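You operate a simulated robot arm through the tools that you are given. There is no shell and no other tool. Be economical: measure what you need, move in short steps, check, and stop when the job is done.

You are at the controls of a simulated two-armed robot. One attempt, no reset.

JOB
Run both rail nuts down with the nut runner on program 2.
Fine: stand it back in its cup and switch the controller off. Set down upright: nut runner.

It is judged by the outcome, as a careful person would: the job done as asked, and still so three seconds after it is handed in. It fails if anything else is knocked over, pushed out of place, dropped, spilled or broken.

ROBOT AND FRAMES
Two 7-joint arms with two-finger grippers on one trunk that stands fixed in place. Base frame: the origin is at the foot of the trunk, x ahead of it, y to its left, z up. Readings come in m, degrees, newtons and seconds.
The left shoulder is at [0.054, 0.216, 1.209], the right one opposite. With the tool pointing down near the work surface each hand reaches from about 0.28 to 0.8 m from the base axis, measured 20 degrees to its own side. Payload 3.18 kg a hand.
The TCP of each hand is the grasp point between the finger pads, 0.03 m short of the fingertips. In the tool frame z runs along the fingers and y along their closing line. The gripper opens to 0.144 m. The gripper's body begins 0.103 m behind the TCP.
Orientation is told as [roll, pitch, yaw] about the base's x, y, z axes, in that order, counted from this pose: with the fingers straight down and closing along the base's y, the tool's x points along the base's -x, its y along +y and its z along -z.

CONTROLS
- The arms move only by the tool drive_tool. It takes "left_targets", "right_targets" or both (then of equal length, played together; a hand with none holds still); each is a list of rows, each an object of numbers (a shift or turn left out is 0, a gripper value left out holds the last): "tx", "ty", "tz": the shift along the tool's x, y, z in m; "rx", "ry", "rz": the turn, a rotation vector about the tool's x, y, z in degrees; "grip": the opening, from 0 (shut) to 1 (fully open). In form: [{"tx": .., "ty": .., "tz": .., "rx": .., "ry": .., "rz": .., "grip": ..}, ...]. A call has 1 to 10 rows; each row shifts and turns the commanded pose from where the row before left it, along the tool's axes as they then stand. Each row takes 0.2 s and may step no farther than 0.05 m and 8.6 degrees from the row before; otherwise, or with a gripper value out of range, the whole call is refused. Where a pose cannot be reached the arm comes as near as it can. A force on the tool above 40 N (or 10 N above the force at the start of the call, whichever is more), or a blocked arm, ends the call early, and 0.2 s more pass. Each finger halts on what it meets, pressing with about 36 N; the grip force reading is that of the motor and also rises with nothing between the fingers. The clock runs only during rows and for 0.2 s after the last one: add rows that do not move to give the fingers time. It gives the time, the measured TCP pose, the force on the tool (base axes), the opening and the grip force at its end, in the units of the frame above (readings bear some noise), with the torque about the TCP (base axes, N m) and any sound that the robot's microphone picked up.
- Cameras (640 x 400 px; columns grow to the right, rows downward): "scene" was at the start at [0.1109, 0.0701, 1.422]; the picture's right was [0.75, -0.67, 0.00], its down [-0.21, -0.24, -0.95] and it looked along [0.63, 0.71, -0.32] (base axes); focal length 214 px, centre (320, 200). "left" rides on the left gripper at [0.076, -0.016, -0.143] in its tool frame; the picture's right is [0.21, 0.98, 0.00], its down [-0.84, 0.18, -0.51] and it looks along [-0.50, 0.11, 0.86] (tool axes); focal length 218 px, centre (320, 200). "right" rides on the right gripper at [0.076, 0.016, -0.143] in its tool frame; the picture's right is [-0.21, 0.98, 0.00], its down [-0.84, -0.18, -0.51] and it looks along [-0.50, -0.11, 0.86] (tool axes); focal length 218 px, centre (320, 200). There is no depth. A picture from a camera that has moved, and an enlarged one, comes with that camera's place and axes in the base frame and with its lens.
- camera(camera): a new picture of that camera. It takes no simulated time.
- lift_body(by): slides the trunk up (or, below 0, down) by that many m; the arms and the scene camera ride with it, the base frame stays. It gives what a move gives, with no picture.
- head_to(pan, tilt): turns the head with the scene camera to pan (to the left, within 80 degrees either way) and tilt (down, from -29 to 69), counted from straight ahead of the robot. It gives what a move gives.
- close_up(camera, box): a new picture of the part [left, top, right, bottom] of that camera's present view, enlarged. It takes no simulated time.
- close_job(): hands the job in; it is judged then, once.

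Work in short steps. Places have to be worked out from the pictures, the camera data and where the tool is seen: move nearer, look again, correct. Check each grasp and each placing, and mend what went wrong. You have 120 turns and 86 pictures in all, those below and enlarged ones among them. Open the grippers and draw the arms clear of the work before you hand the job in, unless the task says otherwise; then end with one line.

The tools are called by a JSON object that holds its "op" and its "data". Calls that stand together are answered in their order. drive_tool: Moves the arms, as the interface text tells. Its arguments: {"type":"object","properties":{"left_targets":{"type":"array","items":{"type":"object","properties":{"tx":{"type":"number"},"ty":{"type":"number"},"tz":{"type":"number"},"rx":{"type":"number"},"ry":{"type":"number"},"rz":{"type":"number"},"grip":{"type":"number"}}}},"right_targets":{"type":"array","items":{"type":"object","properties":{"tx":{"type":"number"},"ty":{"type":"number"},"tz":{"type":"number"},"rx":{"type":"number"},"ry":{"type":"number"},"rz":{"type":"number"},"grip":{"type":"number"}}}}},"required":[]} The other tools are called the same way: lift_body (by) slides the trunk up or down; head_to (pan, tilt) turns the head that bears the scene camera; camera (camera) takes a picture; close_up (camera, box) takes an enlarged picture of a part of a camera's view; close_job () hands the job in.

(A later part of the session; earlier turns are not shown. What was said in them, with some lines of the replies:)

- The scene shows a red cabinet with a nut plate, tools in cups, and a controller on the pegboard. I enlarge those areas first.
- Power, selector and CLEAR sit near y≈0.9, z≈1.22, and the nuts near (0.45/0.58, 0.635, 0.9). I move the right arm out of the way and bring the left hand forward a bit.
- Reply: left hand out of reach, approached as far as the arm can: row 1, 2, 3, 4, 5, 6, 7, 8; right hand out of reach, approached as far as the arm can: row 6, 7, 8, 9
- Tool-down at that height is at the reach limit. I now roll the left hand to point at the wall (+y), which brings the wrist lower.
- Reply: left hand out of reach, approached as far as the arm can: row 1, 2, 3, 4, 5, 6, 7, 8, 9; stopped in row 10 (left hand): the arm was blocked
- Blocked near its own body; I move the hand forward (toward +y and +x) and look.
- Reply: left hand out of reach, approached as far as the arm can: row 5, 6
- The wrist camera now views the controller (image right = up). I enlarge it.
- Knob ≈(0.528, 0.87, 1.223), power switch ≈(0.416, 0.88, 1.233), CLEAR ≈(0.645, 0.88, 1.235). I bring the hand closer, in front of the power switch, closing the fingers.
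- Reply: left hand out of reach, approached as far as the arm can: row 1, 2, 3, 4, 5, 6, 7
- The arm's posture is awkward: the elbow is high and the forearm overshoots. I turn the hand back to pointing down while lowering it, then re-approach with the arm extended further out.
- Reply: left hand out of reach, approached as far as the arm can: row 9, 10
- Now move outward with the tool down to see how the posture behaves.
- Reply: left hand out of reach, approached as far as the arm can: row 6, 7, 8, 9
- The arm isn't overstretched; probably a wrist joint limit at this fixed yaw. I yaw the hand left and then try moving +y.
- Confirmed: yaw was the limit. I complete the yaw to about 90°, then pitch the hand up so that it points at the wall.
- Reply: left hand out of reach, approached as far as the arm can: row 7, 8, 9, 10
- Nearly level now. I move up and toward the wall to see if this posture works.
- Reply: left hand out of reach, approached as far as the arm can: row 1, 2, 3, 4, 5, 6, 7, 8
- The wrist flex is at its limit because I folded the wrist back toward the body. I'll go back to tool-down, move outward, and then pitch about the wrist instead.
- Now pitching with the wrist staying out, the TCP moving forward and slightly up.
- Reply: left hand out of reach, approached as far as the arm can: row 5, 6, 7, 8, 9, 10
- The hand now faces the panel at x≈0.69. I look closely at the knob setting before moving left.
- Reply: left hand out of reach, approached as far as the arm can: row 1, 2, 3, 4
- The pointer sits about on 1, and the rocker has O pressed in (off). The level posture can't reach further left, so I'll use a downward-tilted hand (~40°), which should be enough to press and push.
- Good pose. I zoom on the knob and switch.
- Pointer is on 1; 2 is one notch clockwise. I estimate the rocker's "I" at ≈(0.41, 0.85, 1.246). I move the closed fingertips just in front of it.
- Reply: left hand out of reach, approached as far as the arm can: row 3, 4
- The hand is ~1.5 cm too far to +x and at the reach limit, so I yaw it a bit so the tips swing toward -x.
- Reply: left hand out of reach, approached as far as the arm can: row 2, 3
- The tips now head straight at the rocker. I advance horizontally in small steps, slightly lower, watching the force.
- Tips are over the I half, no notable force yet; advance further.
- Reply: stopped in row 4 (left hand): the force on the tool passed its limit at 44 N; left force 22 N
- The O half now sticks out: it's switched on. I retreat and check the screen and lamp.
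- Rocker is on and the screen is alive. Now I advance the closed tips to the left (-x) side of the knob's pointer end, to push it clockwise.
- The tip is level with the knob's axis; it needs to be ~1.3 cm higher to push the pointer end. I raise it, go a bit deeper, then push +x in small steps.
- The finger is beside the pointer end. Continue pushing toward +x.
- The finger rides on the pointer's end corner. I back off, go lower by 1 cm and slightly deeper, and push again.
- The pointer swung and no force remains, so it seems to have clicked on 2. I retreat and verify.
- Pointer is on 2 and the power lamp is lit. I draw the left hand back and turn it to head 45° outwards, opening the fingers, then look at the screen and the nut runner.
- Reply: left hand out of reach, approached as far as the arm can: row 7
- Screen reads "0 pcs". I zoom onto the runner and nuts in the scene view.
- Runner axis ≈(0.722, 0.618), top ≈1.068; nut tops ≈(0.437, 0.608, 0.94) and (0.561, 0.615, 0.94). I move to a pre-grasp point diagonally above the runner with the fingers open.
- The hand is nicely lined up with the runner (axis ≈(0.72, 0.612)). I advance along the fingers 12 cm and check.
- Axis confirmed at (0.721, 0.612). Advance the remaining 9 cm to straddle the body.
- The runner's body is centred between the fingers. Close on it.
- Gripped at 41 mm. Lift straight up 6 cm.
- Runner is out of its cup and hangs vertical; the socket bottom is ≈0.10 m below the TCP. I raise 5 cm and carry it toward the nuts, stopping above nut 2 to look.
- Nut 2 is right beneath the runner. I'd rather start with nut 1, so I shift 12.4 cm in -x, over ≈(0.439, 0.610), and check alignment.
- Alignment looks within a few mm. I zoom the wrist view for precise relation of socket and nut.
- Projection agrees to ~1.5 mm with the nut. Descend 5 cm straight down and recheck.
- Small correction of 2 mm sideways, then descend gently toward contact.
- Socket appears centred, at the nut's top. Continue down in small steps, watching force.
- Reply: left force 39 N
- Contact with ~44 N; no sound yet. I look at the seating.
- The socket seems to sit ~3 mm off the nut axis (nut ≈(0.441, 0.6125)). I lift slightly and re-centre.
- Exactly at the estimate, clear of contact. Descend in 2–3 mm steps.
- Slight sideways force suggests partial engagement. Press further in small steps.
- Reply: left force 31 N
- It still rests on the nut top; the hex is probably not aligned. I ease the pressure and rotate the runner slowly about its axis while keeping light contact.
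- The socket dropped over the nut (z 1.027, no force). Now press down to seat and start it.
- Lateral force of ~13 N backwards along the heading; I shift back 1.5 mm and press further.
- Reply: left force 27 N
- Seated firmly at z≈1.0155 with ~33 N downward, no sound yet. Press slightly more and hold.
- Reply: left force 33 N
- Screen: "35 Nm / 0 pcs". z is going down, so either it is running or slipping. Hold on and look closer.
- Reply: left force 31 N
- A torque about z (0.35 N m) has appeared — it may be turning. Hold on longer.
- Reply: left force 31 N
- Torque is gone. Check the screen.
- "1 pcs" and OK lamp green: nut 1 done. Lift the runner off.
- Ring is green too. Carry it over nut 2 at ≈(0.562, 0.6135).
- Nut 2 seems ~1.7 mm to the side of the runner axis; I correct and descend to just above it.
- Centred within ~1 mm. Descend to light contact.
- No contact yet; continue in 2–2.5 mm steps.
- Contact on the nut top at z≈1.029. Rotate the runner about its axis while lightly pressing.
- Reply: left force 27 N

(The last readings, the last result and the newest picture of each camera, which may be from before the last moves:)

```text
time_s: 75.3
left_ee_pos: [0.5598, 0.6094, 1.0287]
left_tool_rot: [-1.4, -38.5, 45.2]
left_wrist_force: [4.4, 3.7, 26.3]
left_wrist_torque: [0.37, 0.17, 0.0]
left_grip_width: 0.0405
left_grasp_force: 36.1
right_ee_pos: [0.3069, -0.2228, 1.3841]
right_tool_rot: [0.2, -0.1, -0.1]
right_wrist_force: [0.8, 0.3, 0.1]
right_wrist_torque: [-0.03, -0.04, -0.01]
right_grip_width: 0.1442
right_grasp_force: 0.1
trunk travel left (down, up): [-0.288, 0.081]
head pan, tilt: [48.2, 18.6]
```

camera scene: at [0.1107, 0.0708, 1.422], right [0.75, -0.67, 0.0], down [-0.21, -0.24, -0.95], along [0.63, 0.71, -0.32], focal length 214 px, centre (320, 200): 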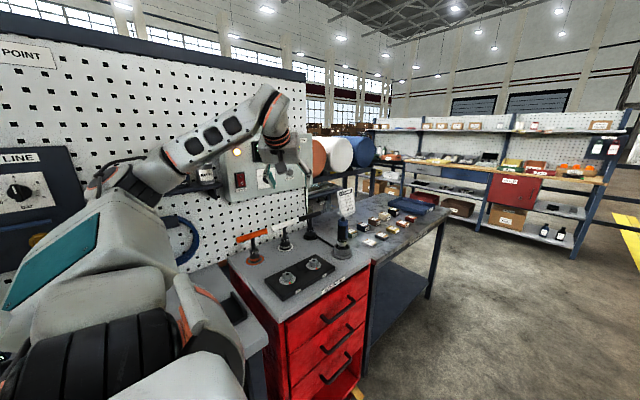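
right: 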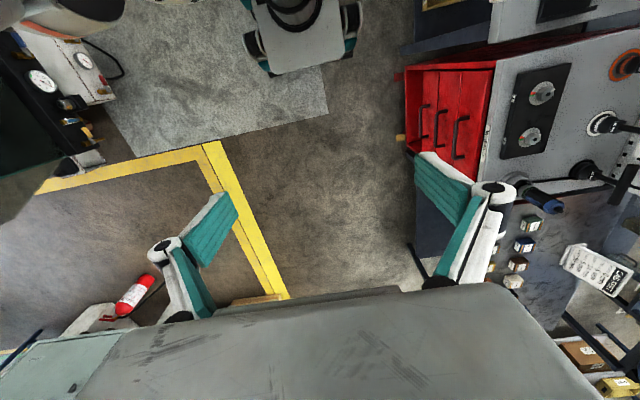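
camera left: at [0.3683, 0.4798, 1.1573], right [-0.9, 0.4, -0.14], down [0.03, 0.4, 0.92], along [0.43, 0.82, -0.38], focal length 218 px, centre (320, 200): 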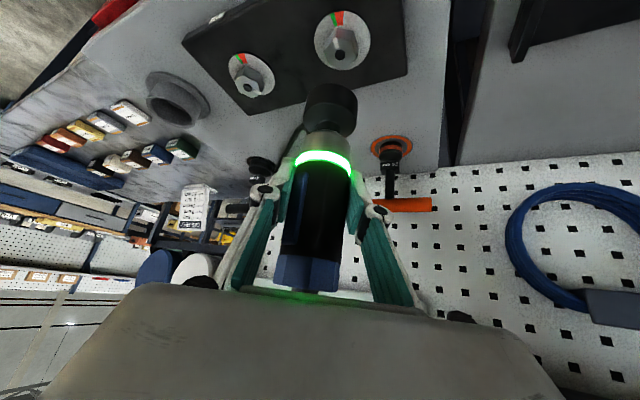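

Not yet; continue rotating.

{"op": "drive_tool", "data": {"left_targets": [{"rx": 2.5, "rz": 3.1}, {"rx": 2.5, "rz": 3.1}, {"rx": 2.5, "rz": 3.1}, {}]}}

```text
time_s: 76.3
left_ee_pos: [0.56, 0.6097, 1.0293]
left_tool_rot: [-1.6, -38.7, 33.2]
left_wrist_force: [5.9, 2.0, 29.2]
left_wrist_torque: [0.36, 0.06, -0.02]
left_grip_width: 0.0405
left_grasp_force: 36.2
right_ee_pos: [0.3082, -0.222, 1.3834]
right_tool_rot: [0.2, -0.2, 0.0]
right_wrist_force: [0.8, -0.2, 0.3]
right_wrist_torque: [-0.01, -0.01, 0.02]
right_grip_width: 0.1441
right_grasp_force: 0.0
trunk travel left (down, up): [-0.288, 0.081]
head pan, tilt: [48.2, 18.6]
```

Not dropped in yet. Check centring visually.

{"op": "close_up", "data": {"camera": "scene", "box": [270, 220, 350, 280]}}

{"op": "close_up", "data": {"camera": "left", "box": [250, 0, 410, 130]}}

```text
6.67 times, centred on (310, 250) of scene
camera zoom: at [0.1094, 0.0677, 1.4223], right [0.75, -0.67, 0.0], down [-0.21, -0.24, -0.95], along [0.63, 0.71, -0.32], focal length 1430 px, centre (387, -133)
```

zoom: 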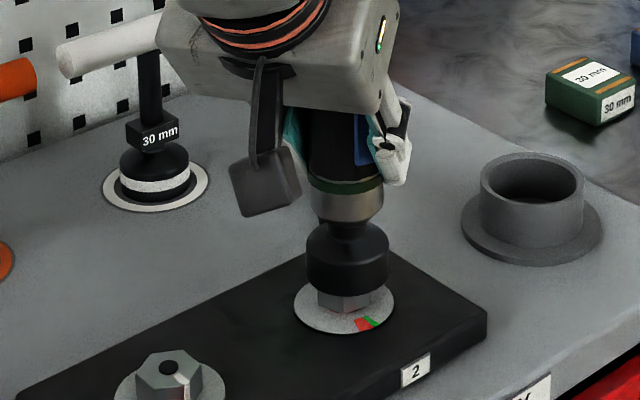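

```text
3.08 times, centred on (330, 65) of left
camera zoom: at [0.4403, 0.5163, 1.0929], right [-0.66, 0.74, -0.15], down [0.18, 0.35, 0.92], along [0.73, 0.58, -0.36], focal length 672 px, centre (289, 615)
```

zoom: 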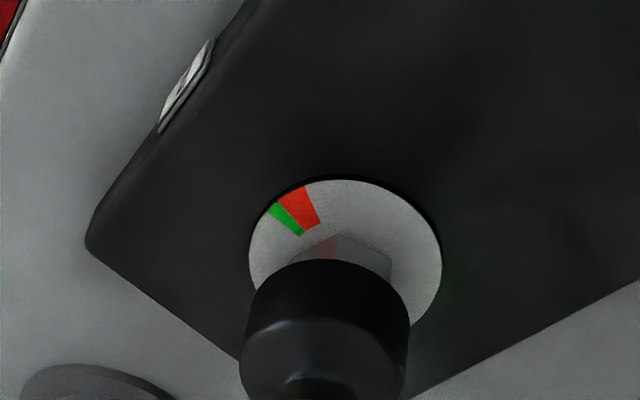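

The socket is ~2 mm off toward (+x, -y) while the hand itself is right (slight tilt). I lift a little, shift it, lower again and rotate back.

{"op": "drive_tool", "data": {"left_targets": [{"tx": -0.0043, "tz": -0.0055}, {"ty": 0.0024}, {"tx": 0.0015, "tz": 0.002}, {"tx": 0.0015, "tz": 0.002}, {}]}}

```text
time_s: 77.5
left_ee_pos: [0.5563, 0.6131, 1.0254]
left_tool_rot: [-1.5, -38.2, 33.5]
left_wrist_force: [-6.7, -6.4, -9.2]
left_wrist_torque: [-0.43, 0.48, -0.03]
left_grip_width: 0.0405
left_grasp_force: 36.4
right_ee_pos: [0.3088, -0.2196, 1.3846]
right_tool_rot: [0.1, -0.1, -0.2]
right_wrist_force: [-0.5, -0.1, -0.3]
right_wrist_torque: [0.01, 0.04, 0.03]
right_grip_width: 0.1441
right_grasp_force: 0.1
trunk travel left (down, up): [-0.288, 0.081]
head pan, tilt: [48.2, 18.6]
```

z is below the former contact level with only side force: it has engaged. Relieve the side force and press down.

{"op": "drive_tool", "data": {"left_targets": [{"tx": 0.001, "tz": -0.0008}, {"tx": 0.0019, "tz": 0.0024}, {"tx": 0.0019, "tz": 0.0024}, {"tx": 0.0015, "tz": 0.002}, {}]}}

```text
time_s: 78.7
left_ee_pos: [0.5561, 0.6121, 1.0197]
left_tool_rot: [-1.6, -38.4, 33.5]
left_wrist_force: [-5.1, -4.4, -4.2]
left_wrist_torque: [-0.36, 0.42, -0.03]
left_grip_width: 0.0405
left_grasp_force: 36.2
right_ee_pos: [0.3096, -0.2195, 1.3835]
right_tool_rot: [0.2, 0.0, -0.1]
right_wrist_force: [-0.1, 0.8, 0.4]
right_wrist_torque: [0.0, 0.01, -0.03]
right_grip_width: 0.1439
right_grasp_force: 0.1
trunk travel left (down, up): [-0.288, 0.081]
head pan, tilt: [48.2, 18.6]
```

Going in. Continue pressing down.

{"op": "drive_tool", "data": {"left_targets": [{"tx": 0.0022, "tz": 0.0018}, {"tx": 0.0019, "tz": 0.0024}, {"tx": 0.0019, "tz": 0.0024}, {}]}}

```text
time_s: 79.7
left_ee_pos: [0.557, 0.6095, 1.013]
left_tool_rot: [-1.5, -38.7, 33.4]
left_wrist_force: [1.0, -2.4, 4.4]
left_wrist_torque: [0.03, 0.12, 0.04]
left_grip_width: 0.0407
left_grasp_force: 36.1
right_ee_pos: [0.3091, -0.2214, 1.3842]
right_tool_rot: [0.0, 0.1, -0.1]
right_wrist_force: [0.3, -0.4, 0.5]
right_wrist_torque: [0.01, -0.04, -0.03]
right_grip_width: 0.1439
right_grasp_force: 0.1
trunk travel left (down, up): [-0.288, 0.081]
head pan, tilt: [48.2, 18.6]
```

Contact at the bottom (≈11 N). Press to ~35 N and hold.

{"op": "drive_tool", "data": {"left_targets": [{"tx": 0.0015, "tz": 0.002}, {"tx": 0.0009, "tz": 0.0012}, {}, {}, {}, {}]}}

```text
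time_s: 81.1
left_ee_pos: [0.5574, 0.6096, 1.0112]
left_tool_rot: [-1.7, -38.8, 33.5]
left_wrist_force: [4.5, 0.3, 37.3]
left_wrist_torque: [0.54, 0.02, 0.09]
left_grip_width: 0.0409
left_grasp_force: 35.6
right_ee_pos: [0.3078, -0.2234, 1.3841]
right_tool_rot: [0.3, -0.2, -0.1]
right_wrist_force: [1.1, -0.8, -0.2]
right_wrist_torque: [0.01, 0.01, 0.01]
right_grip_width: 0.144
right_grasp_force: 0.0
trunk travel left (down, up): [-0.288, 0.081]
head pan, tilt: [48.2, 18.6]
```

Pressing with 44 N; torque appears. Hold for the run.

{"op": "drive_tool", "data": {"left_targets": [{}, {}, {}, {}, {}, {}, {}, {}, {}, {}]}}

{"op": "drive_tool", "data": {"left_targets": [{}, {}, {}, {}, {}]}}

{"op": "close_up", "data": {"camera": "scene", "box": [230, 130, 370, 290]}}

```text
time_s: 83.3
left_ee_pos: [0.5567, 0.6106, 1.0113]
left_tool_rot: [-1.6, -38.8, 33.5]
left_wrist_force: [2.0, 2.1, 36.6]
left_wrist_torque: [0.66, 0.05, 0.35]
left_grip_width: 0.0405
left_grasp_force: 35.9
right_ee_pos: [0.3071, -0.2232, 1.3839]
right_tool_rot: [0.2, -0.1, 0.0]
right_wrist_force: [-0.8, -0.2, 0.5]
right_wrist_torque: [0.0, 0.01, 0.0]
right_grip_width: 0.1439
right_grasp_force: 0.0
trunk travel left (down, up): [-0.288, 0.081]
head pan, tilt: [48.2, 18.6]
```

```text
time_s: 84.5
left_ee_pos: [0.5573, 0.6105, 1.0112]
left_tool_rot: [-1.6, -38.8, 33.5]
left_wrist_force: [2.0, 1.3, 35.1]
left_wrist_torque: [0.63, 0.05, 0.36]
left_grip_width: 0.0407
left_grasp_force: 35.6
right_ee_pos: [0.3067, -0.2231, 1.3855]
right_tool_rot: [0.2, -0.1, -0.2]
right_wrist_force: [0.4, 0.2, -0.8]
right_wrist_torque: [0.01, 0.01, 0.0]
right_grip_width: 0.144
right_grasp_force: 0.0
trunk travel left (down, up): [-0.288, 0.081]
head pan, tilt: [48.2, 18.6]
```

```text
2.50 times, centred on (300, 210) of scene
camera zoom: at [0.1084, 0.0672, 1.4224], right [0.75, -0.67, 0.0], down [-0.21, -0.24, -0.95], along [0.63, 0.71, -0.32], focal length 536 px, centre (370, 175)
```

zoom: 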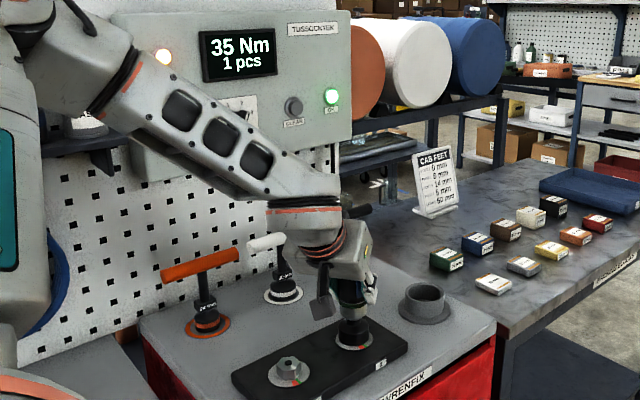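

Torque 0.36 persists — still running. Hold on.

{"op": "drive_tool", "data": {"left_targets": [{}, {}, {}, {}, {}, {}, {}, {}, {}, {}]}}

```text
time_s: 86.7
left_ee_pos: [0.5561, 0.612, 1.0103]
left_tool_rot: [-1.6, -38.7, 33.4]
left_wrist_force: [2.7, 1.7, 35.2]
left_wrist_torque: [0.66, 0.0, -0.02]
left_grip_width: 0.0406
left_grasp_force: 36.0
right_ee_pos: [0.3067, -0.2237, 1.3849]
right_tool_rot: [0.3, -0.1, -0.1]
right_wrist_force: [0.7, 0.5, 0.5]
right_wrist_torque: [-0.02, 0.01, -0.01]
right_grip_width: 0.1441
right_grasp_force: 0.1
trunk travel left (down, up): [-0.288, 0.081]
head pan, tilt: [48.2, 18.6]
```

Torque is gone — it has ended. Check the count.

{"op": "close_up", "data": {"camera": "scene", "box": [230, 130, 370, 290]}}

```text
2.50 times, centred on (300, 210) of scene
camera zoom: at [0.1085, 0.0673, 1.4224], right [0.75, -0.67, 0.0], down [-0.21, -0.24, -0.95], along [0.63, 0.71, -0.32], focal length 536 px, centre (370, 175)
```

zoom: 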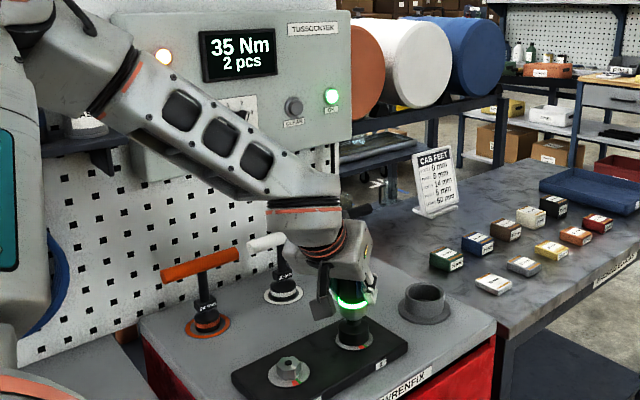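

"2 pcs", OK green. Lift off and rotate back to the original heading (45°).

{"op": "drive_tool", "data": {"left_targets": [{"tx": -0.005, "tz": -0.0063}, {"tx": -0.0078, "tz": -0.0098}, {"tx": -0.0078, "tz": -0.0098}, {"tx": -0.0078, "tz": -0.0098}, {"tx": -0.0078, "tz": -0.0098}, {"tx": -0.0078, "tz": -0.0098}, {"tx": -0.0078, "tz": -0.0098}, {"rx": -2.5, "rz": -3.1, "tx": -0.0078, "tz": -0.0098}, {"rx": -2.5, "rz": -3.1, "tx": -0.005, "tz": -0.006}, {"rx": -2.5, "rz": -3.1}]}}

```text
time_s: 88.9
left_ee_pos: [0.5561, 0.6148, 1.1089]
left_tool_rot: [-1.3, -38.0, 45.4]
left_wrist_force: [0.4, -0.4, -6.8]
left_wrist_torque: [-0.01, 0.04, 0.01]
left_grip_width: 0.0406
left_grasp_force: 36.2
right_ee_pos: [0.3107, -0.2194, 1.3845]
right_tool_rot: [0.2, 0.1, -0.2]
right_wrist_force: [-0.1, -0.7, 0.6]
right_wrist_torque: [0.03, 0.02, -0.02]
right_grip_width: 0.1442
right_grasp_force: 0.0
trunk travel left (down, up): [-0.288, 0.081]
head pan, tilt: [48.2, 18.6]
```

Carry it over to the cup at (0.7235, 0.611).

{"op": "drive_tool", "data": {"left_targets": [{"tx": -0.0151, "ty": -0.0202, "tz": 0.0119}, {"tx": -0.0151, "ty": -0.0202, "tz": 0.0119}, {"tx": -0.0151, "ty": -0.0202, "tz": 0.0119}, {"tx": -0.0151, "ty": -0.0202, "tz": 0.0119}, {"tx": -0.0151, "ty": -0.0202, "tz": 0.0119}, {"tx": -0.0151, "ty": -0.0202, "tz": 0.0119}, {}, {}]}}

{"op": "close_up", "data": {"camera": "left", "box": [240, 0, 400, 130]}}

{"op": "close_up", "data": {"camera": "scene", "box": [290, 190, 390, 270]}}

```text
time_s: 90.7
left_ee_pos: [0.7251, 0.6086, 1.1108]
left_tool_rot: [-1.4, -38.1, 45.2]
left_wrist_force: [0.0, -0.2, -6.0]
left_wrist_torque: [-0.02, 0.02, 0.0]
left_grip_width: 0.0405
left_grasp_force: 35.7
right_ee_pos: [0.311, -0.2201, 1.385]
right_tool_rot: [-0.1, 0.0, -0.1]
right_wrist_force: [0.6, -0.5, -0.1]
right_wrist_torque: [-0.03, 0.02, 0.01]
right_grip_width: 0.1442
right_grasp_force: 0.0
trunk travel left (down, up): [-0.288, 0.081]
head pan, tilt: [48.2, 18.6]
```

```text
3.08 times, centred on (320, 65) of left
camera zoom: at [0.629, 0.4938, 1.1756], right [-0.8, 0.58, -0.15], down [0.11, 0.39, 0.92], along [0.59, 0.72, -0.37], focal length 672 px, centre (320, 615)
```

zoom: 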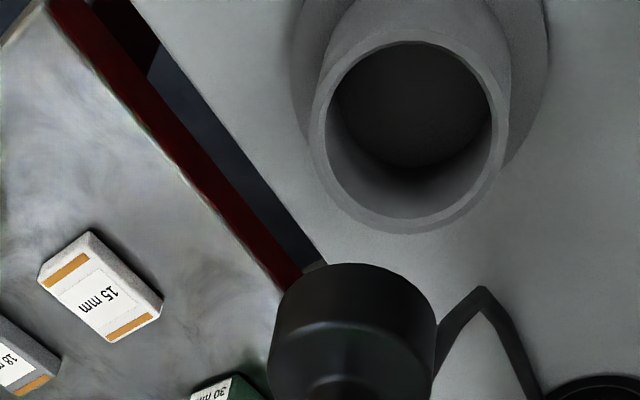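

```text
5.00 times, centred on (340, 230) of scene
camera zoom: at [0.1123, 0.0708, 1.4218], right [0.74, -0.67, 0.0], down [-0.21, -0.24, -0.95], along [0.63, 0.71, -0.32], focal length 1072 px, centre (220, 50)
```

zoom: 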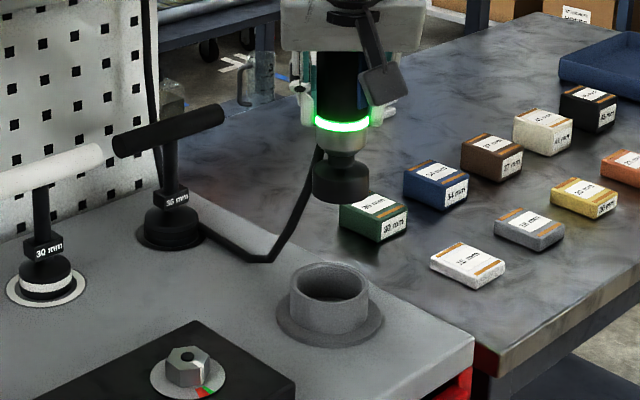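

The socket leans ~2° and the cup centre is ~5 mm to the hand's +y side. I straighten by 2°, shift 5 mm, descend partway and recheck.

{"op": "drive_tool", "data": {"left_targets": [{"rx": -1.57, "rz": 1.24}, {"ty": 0.005}, {"tx": 0.0093, "tz": 0.0118}, {"tx": 0.0093, "tz": 0.0118}, {"tx": 0.0062, "tz": 0.0079}, {}, {}]}}

{"op": "close_up", "data": {"camera": "left", "box": [240, 0, 400, 130]}}

{"op": "close_up", "data": {"camera": "scene", "box": [290, 190, 390, 270]}}

```text
time_s: 92.3
left_ee_pos: [0.7192, 0.6143, 1.0714]
left_tool_rot: [1.2, -38.0, 43.8]
left_wrist_force: [0.8, 0.4, -6.5]
left_wrist_torque: [-0.01, 0.05, 0.02]
left_grip_width: 0.0407
left_grasp_force: 36.3
right_ee_pos: [0.3091, -0.2193, 1.3843]
right_tool_rot: [0.1, 0.0, -0.1]
right_wrist_force: [0.0, 0.8, -0.6]
right_wrist_torque: [0.01, -0.01, -0.01]
right_grip_width: 0.144
right_grasp_force: 0.0
trunk travel left (down, up): [-0.288, 0.081]
head pan, tilt: [48.2, 18.6]
```

```text
3.08 times, centred on (320, 65) of left
camera zoom: at [0.6234, 0.4962, 1.1363], right [-0.8, 0.58, -0.11], down [0.13, 0.36, 0.92], along [0.58, 0.73, -0.37], focal length 672 px, centre (320, 615)
```

zoom: 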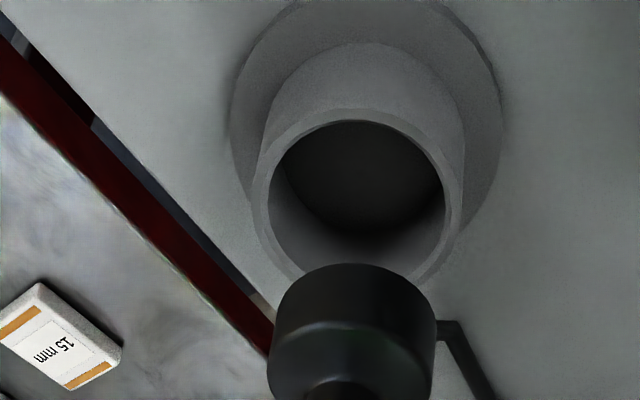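

```text
5.00 times, centred on (340, 230) of scene
camera zoom: at [0.1117, 0.0707, 1.4219], right [0.75, -0.67, 0.0], down [-0.21, -0.24, -0.95], along [0.63, 0.71, -0.32], focal length 1072 px, centre (220, 50)
```

zoom: 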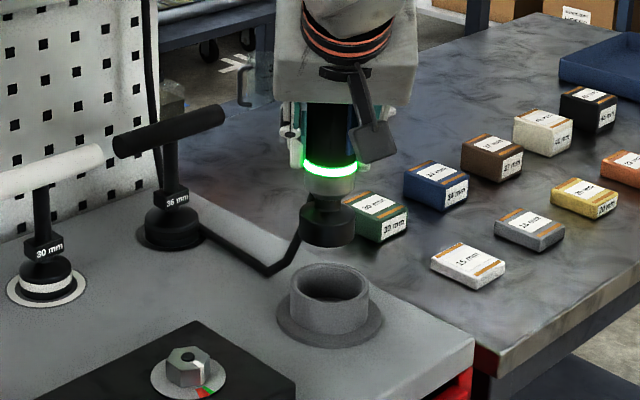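

Lateral error now ≈2.7 mm the other way; range agrees with the original grasp point. Correct and lower into the cup gently.

{"op": "drive_tool", "data": {"left_targets": [{"ty": -0.0027}, {"tx": 0.0062, "tz": 0.0079}, {"tx": 0.0062, "tz": 0.0079}, {"tx": 0.0062, "tz": 0.0079}, {"tx": 0.0062, "tz": 0.0079}, {}]}}

{"op": "close_up", "data": {"camera": "left", "box": [240, 0, 400, 130]}}

```text
time_s: 93.7
left_ee_pos: [0.7193, 0.6113, 1.0318]
left_tool_rot: [1.2, -38.0, 43.8]
left_wrist_force: [-1.0, -0.2, -6.7]
left_wrist_torque: [-0.04, 0.03, 0.01]
left_grip_width: 0.0406
left_grasp_force: 35.7
right_ee_pos: [0.309, -0.2192, 1.3842]
right_tool_rot: [0.1, 0.0, -0.1]
right_wrist_force: [-1.3, -0.6, 0.3]
right_wrist_torque: [0.01, -0.05, -0.01]
right_grip_width: 0.1441
right_grasp_force: 0.0
trunk travel left (down, up): [-0.288, 0.081]
head pan, tilt: [48.2, 18.6]
```

```text
3.08 times, centred on (320, 65) of left
camera zoom: at [0.6246, 0.4944, 1.0955], right [-0.8, 0.58, -0.11], down [0.13, 0.36, 0.92], along [0.58, 0.73, -0.37], focal length 672 px, centre (320, 615)
```

zoom: 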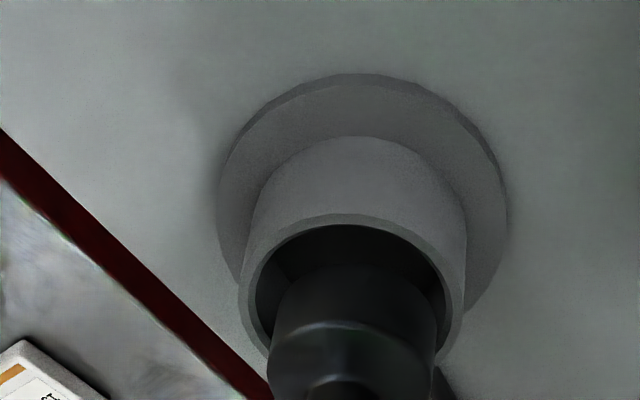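

Entering centred. Lower further in 5 mm steps toward the rest at z≈0.995.

{"op": "drive_tool", "data": {"left_targets": [{"tx": 0.0031, "tz": 0.0039}, {"tx": 0.0031, "tz": 0.0039}, {"tx": 0.0031, "tz": 0.0039}, {"tx": 0.0031, "tz": 0.0039}, {"tx": 0.0031, "tz": 0.0039}, {"tx": 0.0025, "tz": 0.0031}, {}]}}

```text
time_s: 95.3
left_ee_pos: [0.7205, 0.6108, 1.0018]
left_tool_rot: [1.3, -38.1, 43.7]
left_wrist_force: [-0.2, 0.2, -6.7]
left_wrist_torque: [-0.02, 0.03, 0.03]
left_grip_width: 0.0405
left_grasp_force: 35.5
right_ee_pos: [0.3092, -0.2189, 1.3824]
right_tool_rot: [0.0, 0.1, -0.1]
right_wrist_force: [-0.1, -0.1, -0.5]
right_wrist_torque: [0.03, 0.0, 0.0]
right_grip_width: 0.1443
right_grasp_force: 0.1
trunk travel left (down, up): [-0.288, 0.081]
head pan, tilt: [48.2, 18.6]
```

Free so far. Continue in 2–3 mm steps until contact.

{"op": "drive_tool", "data": {"left_targets": [{"tx": 0.0015, "tz": 0.002}, {"tx": 0.0015, "tz": 0.002}, {"tx": 0.0012, "tz": 0.0016}, {}]}}

```text
time_s: 96.3
left_ee_pos: [0.7211, 0.6118, 0.9944]
left_tool_rot: [1.2, -38.1, 43.8]
left_wrist_force: [0.0, 0.5, -7.2]
left_wrist_torque: [-0.05, 0.0, -0.03]
left_grip_width: 0.0405
left_grasp_force: 36.5
right_ee_pos: [0.3109, -0.2201, 1.3846]
right_tool_rot: [0.0, 0.0, -0.1]
right_wrist_force: [0.0, 0.5, -0.1]
right_wrist_torque: [0.0, 0.05, 0.0]
right_grip_width: 0.1439
right_grasp_force: 0.2
trunk travel left (down, up): [-0.288, 0.081]
head pan, tilt: [48.2, 18.6]
```

{"op": "drive_tool", "data": {"left_targets": [{"tx": 0.0012, "tz": 0.0016}, {"tx": 0.0012, "tz": 0.0016}, {"tx": 0.0009, "tz": 0.0012}, {}]}}

```text
time_s: 97.3
left_ee_pos: [0.721, 0.6108, 0.9928]
left_tool_rot: [1.1, -38.4, 43.8]
left_wrist_force: [-2.7, 2.6, 7.3]
left_wrist_torque: [0.14, -0.13, 0.04]
left_grip_width: 0.0405
left_grasp_force: 35.6
right_ee_pos: [0.3088, -0.2203, 1.3841]
right_tool_rot: [0.1, -0.1, -0.2]
right_wrist_force: [-0.3, -0.2, 0.4]
right_wrist_torque: [0.0, 0.03, 0.02]
right_grip_width: 0.144
right_grasp_force: 0.1
trunk travel left (down, up): [-0.288, 0.081]
head pan, tilt: [48.2, 18.6]
```

The runner rests on the cup's floor (~14 N). Open the gripper.

{"op": "drive_tool", "data": {"left_targets": [{"grip": 0.34}, {"grip": 0.45}, {"grip": 0.7}, {}, {}]}}

{"op": "camera", "data": {"camera": "left"}}

```text
time_s: 98.5
left_ee_pos: [0.7212, 0.6115, 0.9901]
left_tool_rot: [1.3, -38.2, 43.7]
left_wrist_force: [0.6, -0.4, -0.5]
left_wrist_torque: [-0.01, 0.02, -0.01]
left_grip_width: 0.1005
left_grasp_force: 0.1
right_ee_pos: [0.3094, -0.2208, 1.3846]
right_tool_rot: [0.2, 0.0, -0.2]
right_wrist_force: [0.6, 0.0, 0.3]
right_wrist_torque: [-0.03, 0.0, -0.02]
right_grip_width: 0.1439
right_grasp_force: 0.2
trunk travel left (down, up): [-0.288, 0.081]
head pan, tilt: [48.2, 18.6]
```

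```text
15 pictures are left
camera left: at [0.6256, 0.4943, 1.0546], right [-0.8, 0.58, -0.11], down [0.13, 0.36, 0.92], along [0.58, 0.73, -0.37], focal length 218 px, centre (320, 200)
```

left: 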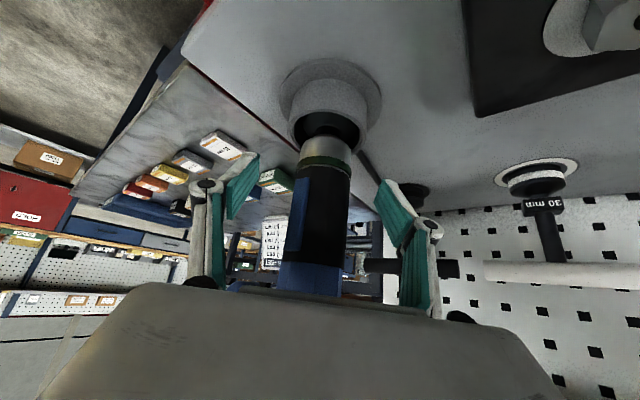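

Runner stands in its cup. Withdraw diagonally back along the fingers.

{"op": "drive_tool", "data": {"left_targets": [{"tz": -0.03}, {"tz": -0.03}, {"tz": -0.03}, {"tz": -0.03}, {"tz": -0.03}, {"tz": -0.03}, {"tz": -0.03}, {"tz": -0.03}, {"tz": -0.02}, {}]}}

{"op": "close_up", "data": {"camera": "scene", "box": [240, 180, 390, 290]}}

```text
time_s: 100.7
left_ee_pos: [0.6089, 0.4951, 1.1933]
left_tool_rot: [1.2, -38.1, 43.7]
left_wrist_force: [0.6, -0.3, 0.5]
left_wrist_torque: [-0.03, 0.02, 0.02]
left_grip_width: 0.1008
left_grasp_force: 0.0
right_ee_pos: [0.3094, -0.22, 1.3836]
right_tool_rot: [0.1, 0.0, -0.1]
right_wrist_force: [0.5, -0.6, 0.3]
right_wrist_torque: [-0.01, 0.01, 0.0]
right_grip_width: 0.1439
right_grasp_force: 0.0
trunk travel left (down, up): [-0.288, 0.081]
head pan, tilt: [48.2, 18.6]
```

```text
3.64 times, centred on (315, 235) of scene
camera zoom: at [0.111, 0.0702, 1.4219], right [0.75, -0.67, 0.0], down [-0.21, -0.24, -0.95], along [0.63, 0.71, -0.32], focal length 780 px, centre (338, 73)
```

zoom: 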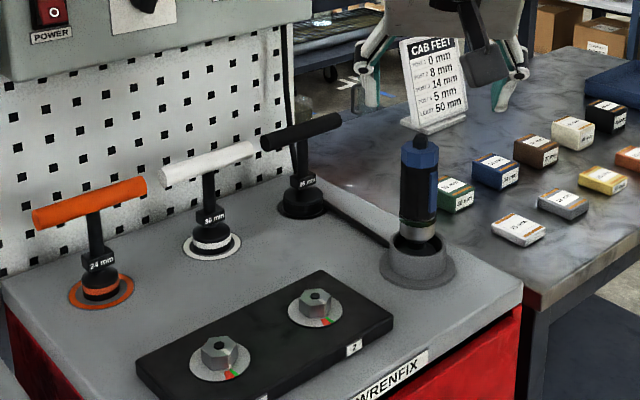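

Runner stands upright, both nuts done, other items untouched. Now head back to the power switch: move left/up and begin yawing, closing the fingers.

{"op": "drive_tool", "data": {"left_targets": [{"ty": 0.031, "tx": -0.0073, "tz": -0.0093, "rx": 1.57, "rz": -1.24}, {"ty": 0.031, "tx": -0.0073, "tz": -0.0093}, {"ty": 0.031, "tx": -0.0073, "tz": -0.0093}, {"ty": 0.031, "tx": -0.0073, "tz": -0.0093}, {"ty": 0.031, "tx": -0.0073, "tz": -0.0093}, {"ty": 0.031, "tx": -0.0073, "tz": -0.0093, "grip": 0}, {"rx": -4.65, "rz": -5.9}, {"rx": -4.65, "rz": -5.9}, {"rx": -4.65, "rz": -5.9}, {"rx": -4.65, "rz": -5.9}]}}

```text
time_s: 102.9
left_ee_pos: [0.477, 0.6299, 1.2636]
left_tool_rot: [-1.1, -37.7, 75.3]
left_wrist_force: [0.2, -0.7, 1.0]
left_wrist_torque: [0.04, 0.01, 0.03]
left_grip_width: 0.0001
left_grasp_force: 31.2
right_ee_pos: [0.3095, -0.2194, 1.3846]
right_tool_rot: [0.1, -0.1, -0.1]
right_wrist_force: [-0.4, 0.2, 0.1]
right_wrist_torque: [0.03, 0.01, 0.0]
right_grip_width: 0.144
right_grasp_force: 0.1
trunk travel left (down, up): [-0.288, 0.081]
head pan, tilt: [48.2, 18.6]
```

Finish the yaw to ~103° and approach in front of the rocker's O half (z a bit lower than before).

{"op": "drive_tool", "data": {"left_targets": [{"rx": -4.3, "rz": -5.5}, {"rx": -4.3, "rz": -5.5}, {"rx": -4.3, "rz": -5.5}, {"rx": -4.3, "rz": -5.5}, {"tx": -0.022, "tz": 0.021, "ty": 0.0026}, {"tx": -0.022, "tz": 0.021, "ty": 0.0026}, {"tx": -0.022, "tz": 0.021, "ty": 0.0026}, {"tx": -0.022, "tz": 0.021, "ty": 0.0026}, {"tx": -0.022, "tz": 0.021, "ty": 0.0026}, {}]}}

{"op": "close_up", "data": {"camera": "left", "box": [225, 120, 425, 245]}}

```text
time_s: 105.1
left_ee_pos: [0.431, 0.7758, 1.2458]
left_tool_rot: [-0.8, -37.3, 102.9]
left_wrist_force: [0.0, -0.3, -0.4]
left_wrist_torque: [0.03, 0.0, 0.02]
left_grip_width: 0.0001
left_grasp_force: 30.4
right_ee_pos: [0.3093, -0.2212, 1.3845]
right_tool_rot: [0.2, 0.0, -0.1]
right_wrist_force: [0.6, -0.1, 0.6]
right_wrist_torque: [-0.02, 0.03, -0.01]
right_grip_width: 0.144
right_grasp_force: 0.1
trunk travel left (down, up): [-0.288, 0.081]
head pan, tilt: [48.2, 18.6]
```

```text
3.20 times, centred on (325, 182) of left
camera zoom: at [0.4767, 0.635, 1.3132], right [-0.92, -0.37, -0.14], down [-0.26, 0.31, 0.91], along [-0.3, 0.87, -0.39], focal length 698 px, centre (304, 256)
```

zoom: 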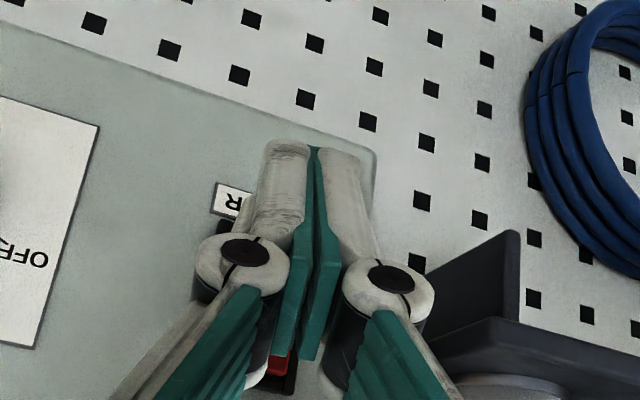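

Line is right; advance horizontally, 7 mm lower, then slowly press.

{"op": "drive_tool", "data": {"left_targets": [{"tx": -0.0111, "tz": 0.0118, "ty": 0.0015}, {"tx": -0.0111, "tz": 0.0118, "ty": 0.0015}, {"tx": -0.0112, "tz": 0.0117}, {"tx": -0.004, "tz": 0.003}, {"tx": -0.004, "tz": 0.003}, {"tx": -0.004, "tz": 0.003}, {}]}}

{"op": "close_up", "data": {"camera": "left", "box": [225, 120, 425, 245]}}

```text
time_s: 106.7
left_ee_pos: [0.4165, 0.8334, 1.24]
left_tool_rot: [-0.8, -37.2, 102.8]
left_wrist_force: [0.5, -14.3, -3.3]
left_wrist_torque: [-0.26, 0.03, -0.05]
left_grip_width: 0.0
left_grasp_force: 30.5
right_ee_pos: [0.3107, -0.2226, 1.3836]
right_tool_rot: [0.2, 0.1, -0.2]
right_wrist_force: [0.4, 0.2, 0.7]
right_wrist_torque: [-0.04, 0.01, -0.05]
right_grip_width: 0.1443
right_grasp_force: 0.2
trunk travel left (down, up): [-0.288, 0.081]
head pan, tilt: [48.2, 18.6]
```

```text
3.20 times, centred on (325, 182) of left
camera zoom: at [0.4614, 0.6923, 1.3073], right [-0.92, -0.37, -0.14], down [-0.26, 0.32, 0.91], along [-0.3, 0.87, -0.39], focal length 698 px, centre (304, 256)
```

zoom: 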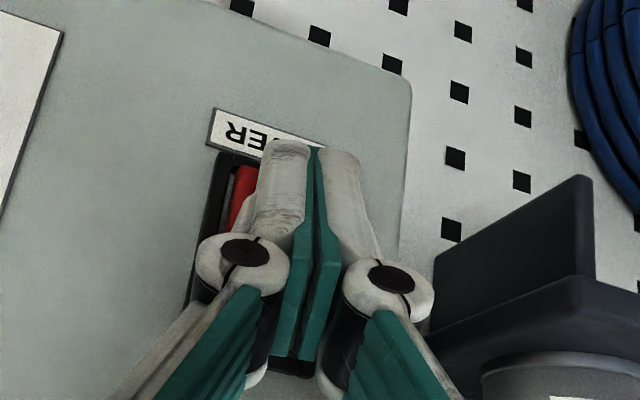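

Contact with 14 N on the O half. Press a bit more.

{"op": "drive_tool", "data": {"left_targets": [{"tx": -0.004, "tz": 0.003}, {"tx": -0.004, "tz": 0.003}, {"tx": -0.004, "tz": 0.003}]}}

{"op": "close_up", "data": {"camera": "scene", "box": [190, 110, 370, 230]}}

```text
time_s: 107.2
left_ee_pos: [0.4153, 0.8341, 1.2391]
left_tool_rot: [-1.1, -36.3, 102.9]
left_wrist_force: [2.5, -21.5, 5.1]
left_wrist_torque: [-0.13, -0.06, -0.15]
left_grip_width: 0.0001
left_grasp_force: 30.7
right_ee_pos: [0.3074, -0.2227, 1.3849]
right_tool_rot: [0.2, -0.1, -0.1]
right_wrist_force: [-0.8, 0.6, 0.6]
right_wrist_torque: [-0.04, -0.05, 0.02]
right_grip_width: 0.144
right_grasp_force: 0.1
trunk travel left (down, up): [-0.288, 0.081]
head pan, tilt: [48.2, 18.6]
stopped in row 2 (left hand): the force on the tool passed its limit at 44 N (the readings are from after the stop); the commanded pose is now the measured one
```

```text
3.33 times, centred on (280, 170) of scene
camera zoom: at [0.1091, 0.0671, 1.4226], right [0.75, -0.67, 0.0], down [-0.21, -0.24, -0.95], along [0.63, 0.71, -0.32], focal length 715 px, centre (453, 300)
```

zoom: 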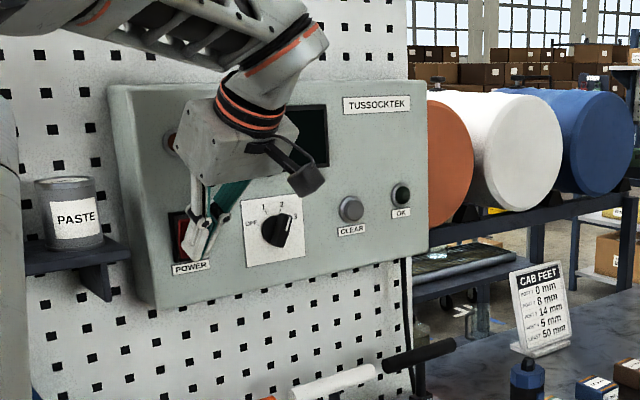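

Screen and OK lamp are dark: controller off. Retreat from the panel and open the gripper.

{"op": "drive_tool", "data": {"left_targets": [{"tx": 0.016, "tz": -0.012}, {"tx": 0.022, "tz": -0.019}, {"tx": 0.022, "tz": -0.021}, {"tx": 0.022, "tz": -0.021}, {"tx": 0.022, "tz": -0.021}, {"tx": 0.022, "tz": -0.021}, {"rx": 4.3, "rz": 5.5, "grip": 0.7}, {"rx": 4.3, "rz": 5.5}, {"rx": 4.3, "rz": 5.5}, {}]}}

{"op": "camera", "data": {"camera": "scene"}}

{"op": "close_up", "data": {"camera": "left", "box": [240, 100, 480, 260]}}

```text
time_s: 109.5
left_ee_pos: [0.4537, 0.6722, 1.2516]
left_tool_rot: [-1.1, -36.9, 82.1]
left_wrist_force: [0.7, -0.3, -0.1]
left_wrist_torque: [0.01, -0.01, 0.02]
left_grip_width: 0.1007
left_grasp_force: 0.1
right_ee_pos: [0.3104, -0.2202, 1.3833]
right_tool_rot: [0.1, 0.0, -0.1]
right_wrist_force: [0.2, -0.7, 0.0]
right_wrist_torque: [0.0, 0.01, -0.01]
right_grip_width: 0.144
right_grasp_force: 0.0
trunk travel left (down, up): [-0.288, 0.081]
head pan, tilt: [48.2, 18.6]
```

```text
10 pictures are left
camera scene: at [0.1116, 0.0699, 1.4219], right [0.75, -0.67, 0.0], down [-0.21, -0.24, -0.95], along [0.63, 0.71, -0.32], focal length 214 px, centre (320, 200)
```

scene: 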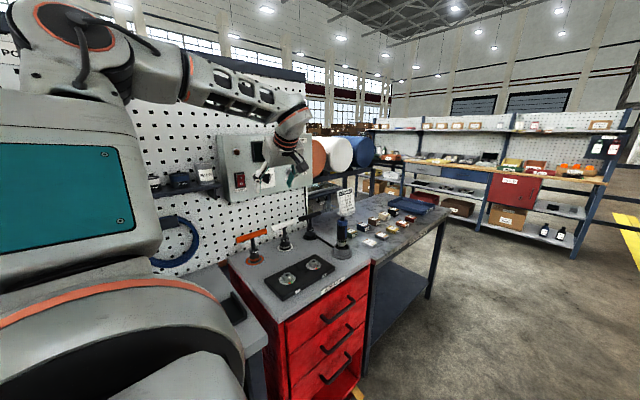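

```text
2.50 times, centred on (360, 180) of left
camera zoom: at [0.4444, 0.5249, 1.3217], right [-0.99, -0.02, -0.14], down [-0.14, 0.39, 0.91], along [0.04, 0.92, -0.39], focal length 546 px, centre (220, 250)
```

zoom: 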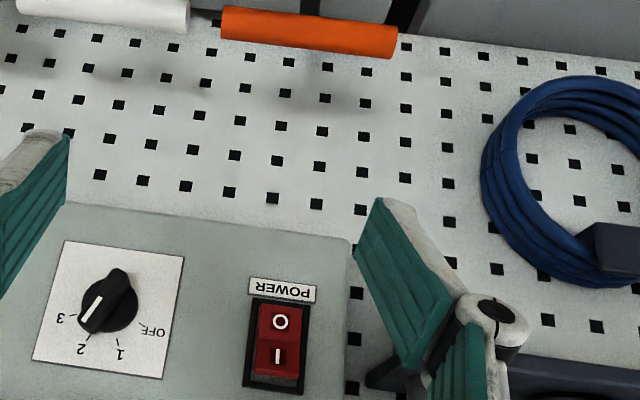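

Rocker is on O and the lamp is dark. Draw the arm back clear of the work and take a final look.

{"op": "drive_tool", "data": {"left_targets": [{"tx": 0.022, "tz": -0.021}, {"tx": 0.022, "tz": -0.021}, {"tx": 0.022, "tz": -0.021}, {"tx": 0.022, "tz": -0.021}, {}, {}]}}

{"op": "close_up", "data": {"camera": "scene", "box": [210, 130, 390, 290]}}

```text
time_s: 110.8
left_ee_pos: [0.4345, 0.5547, 1.2681]
left_tool_rot: [-1.2, -37.0, 82.2]
left_wrist_force: [0.1, 0.0, -0.1]
left_wrist_torque: [0.0, -0.01, -0.01]
left_grip_width: 0.1007
left_grasp_force: 0.1
right_ee_pos: [0.3085, -0.2214, 1.3845]
right_tool_rot: [0.0, 0.0, -0.1]
right_wrist_force: [-0.3, 0.5, 0.4]
right_wrist_torque: [0.0, -0.02, 0.0]
right_grip_width: 0.1439
right_grasp_force: 0.2
trunk travel left (down, up): [-0.288, 0.081]
head pan, tilt: [48.2, 18.6]
```

```text
2.50 times, centred on (300, 210) of scene
camera zoom: at [0.1109, 0.0698, 1.422], right [0.74, -0.67, 0.0], down [-0.21, -0.24, -0.95], along [0.63, 0.71, -0.32], focal length 536 px, centre (370, 175)
```

zoom: 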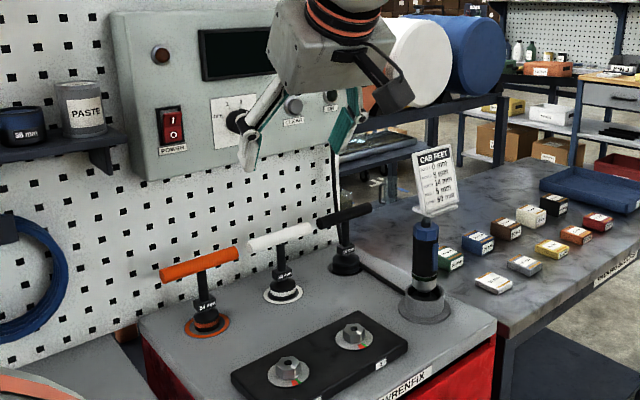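

Everything is in place: runner upright in its cup, both nuts run, controller off, arms clear. Handing in.

{"op": "close_job", "data": {}}

```text
The job is handed in.
```

Both rail nuts were run down on program 2 (35 Nm, 2 pcs, OK lamp green), the nut runner stands upright in its cup, and the controller is switched off at the power rocker.
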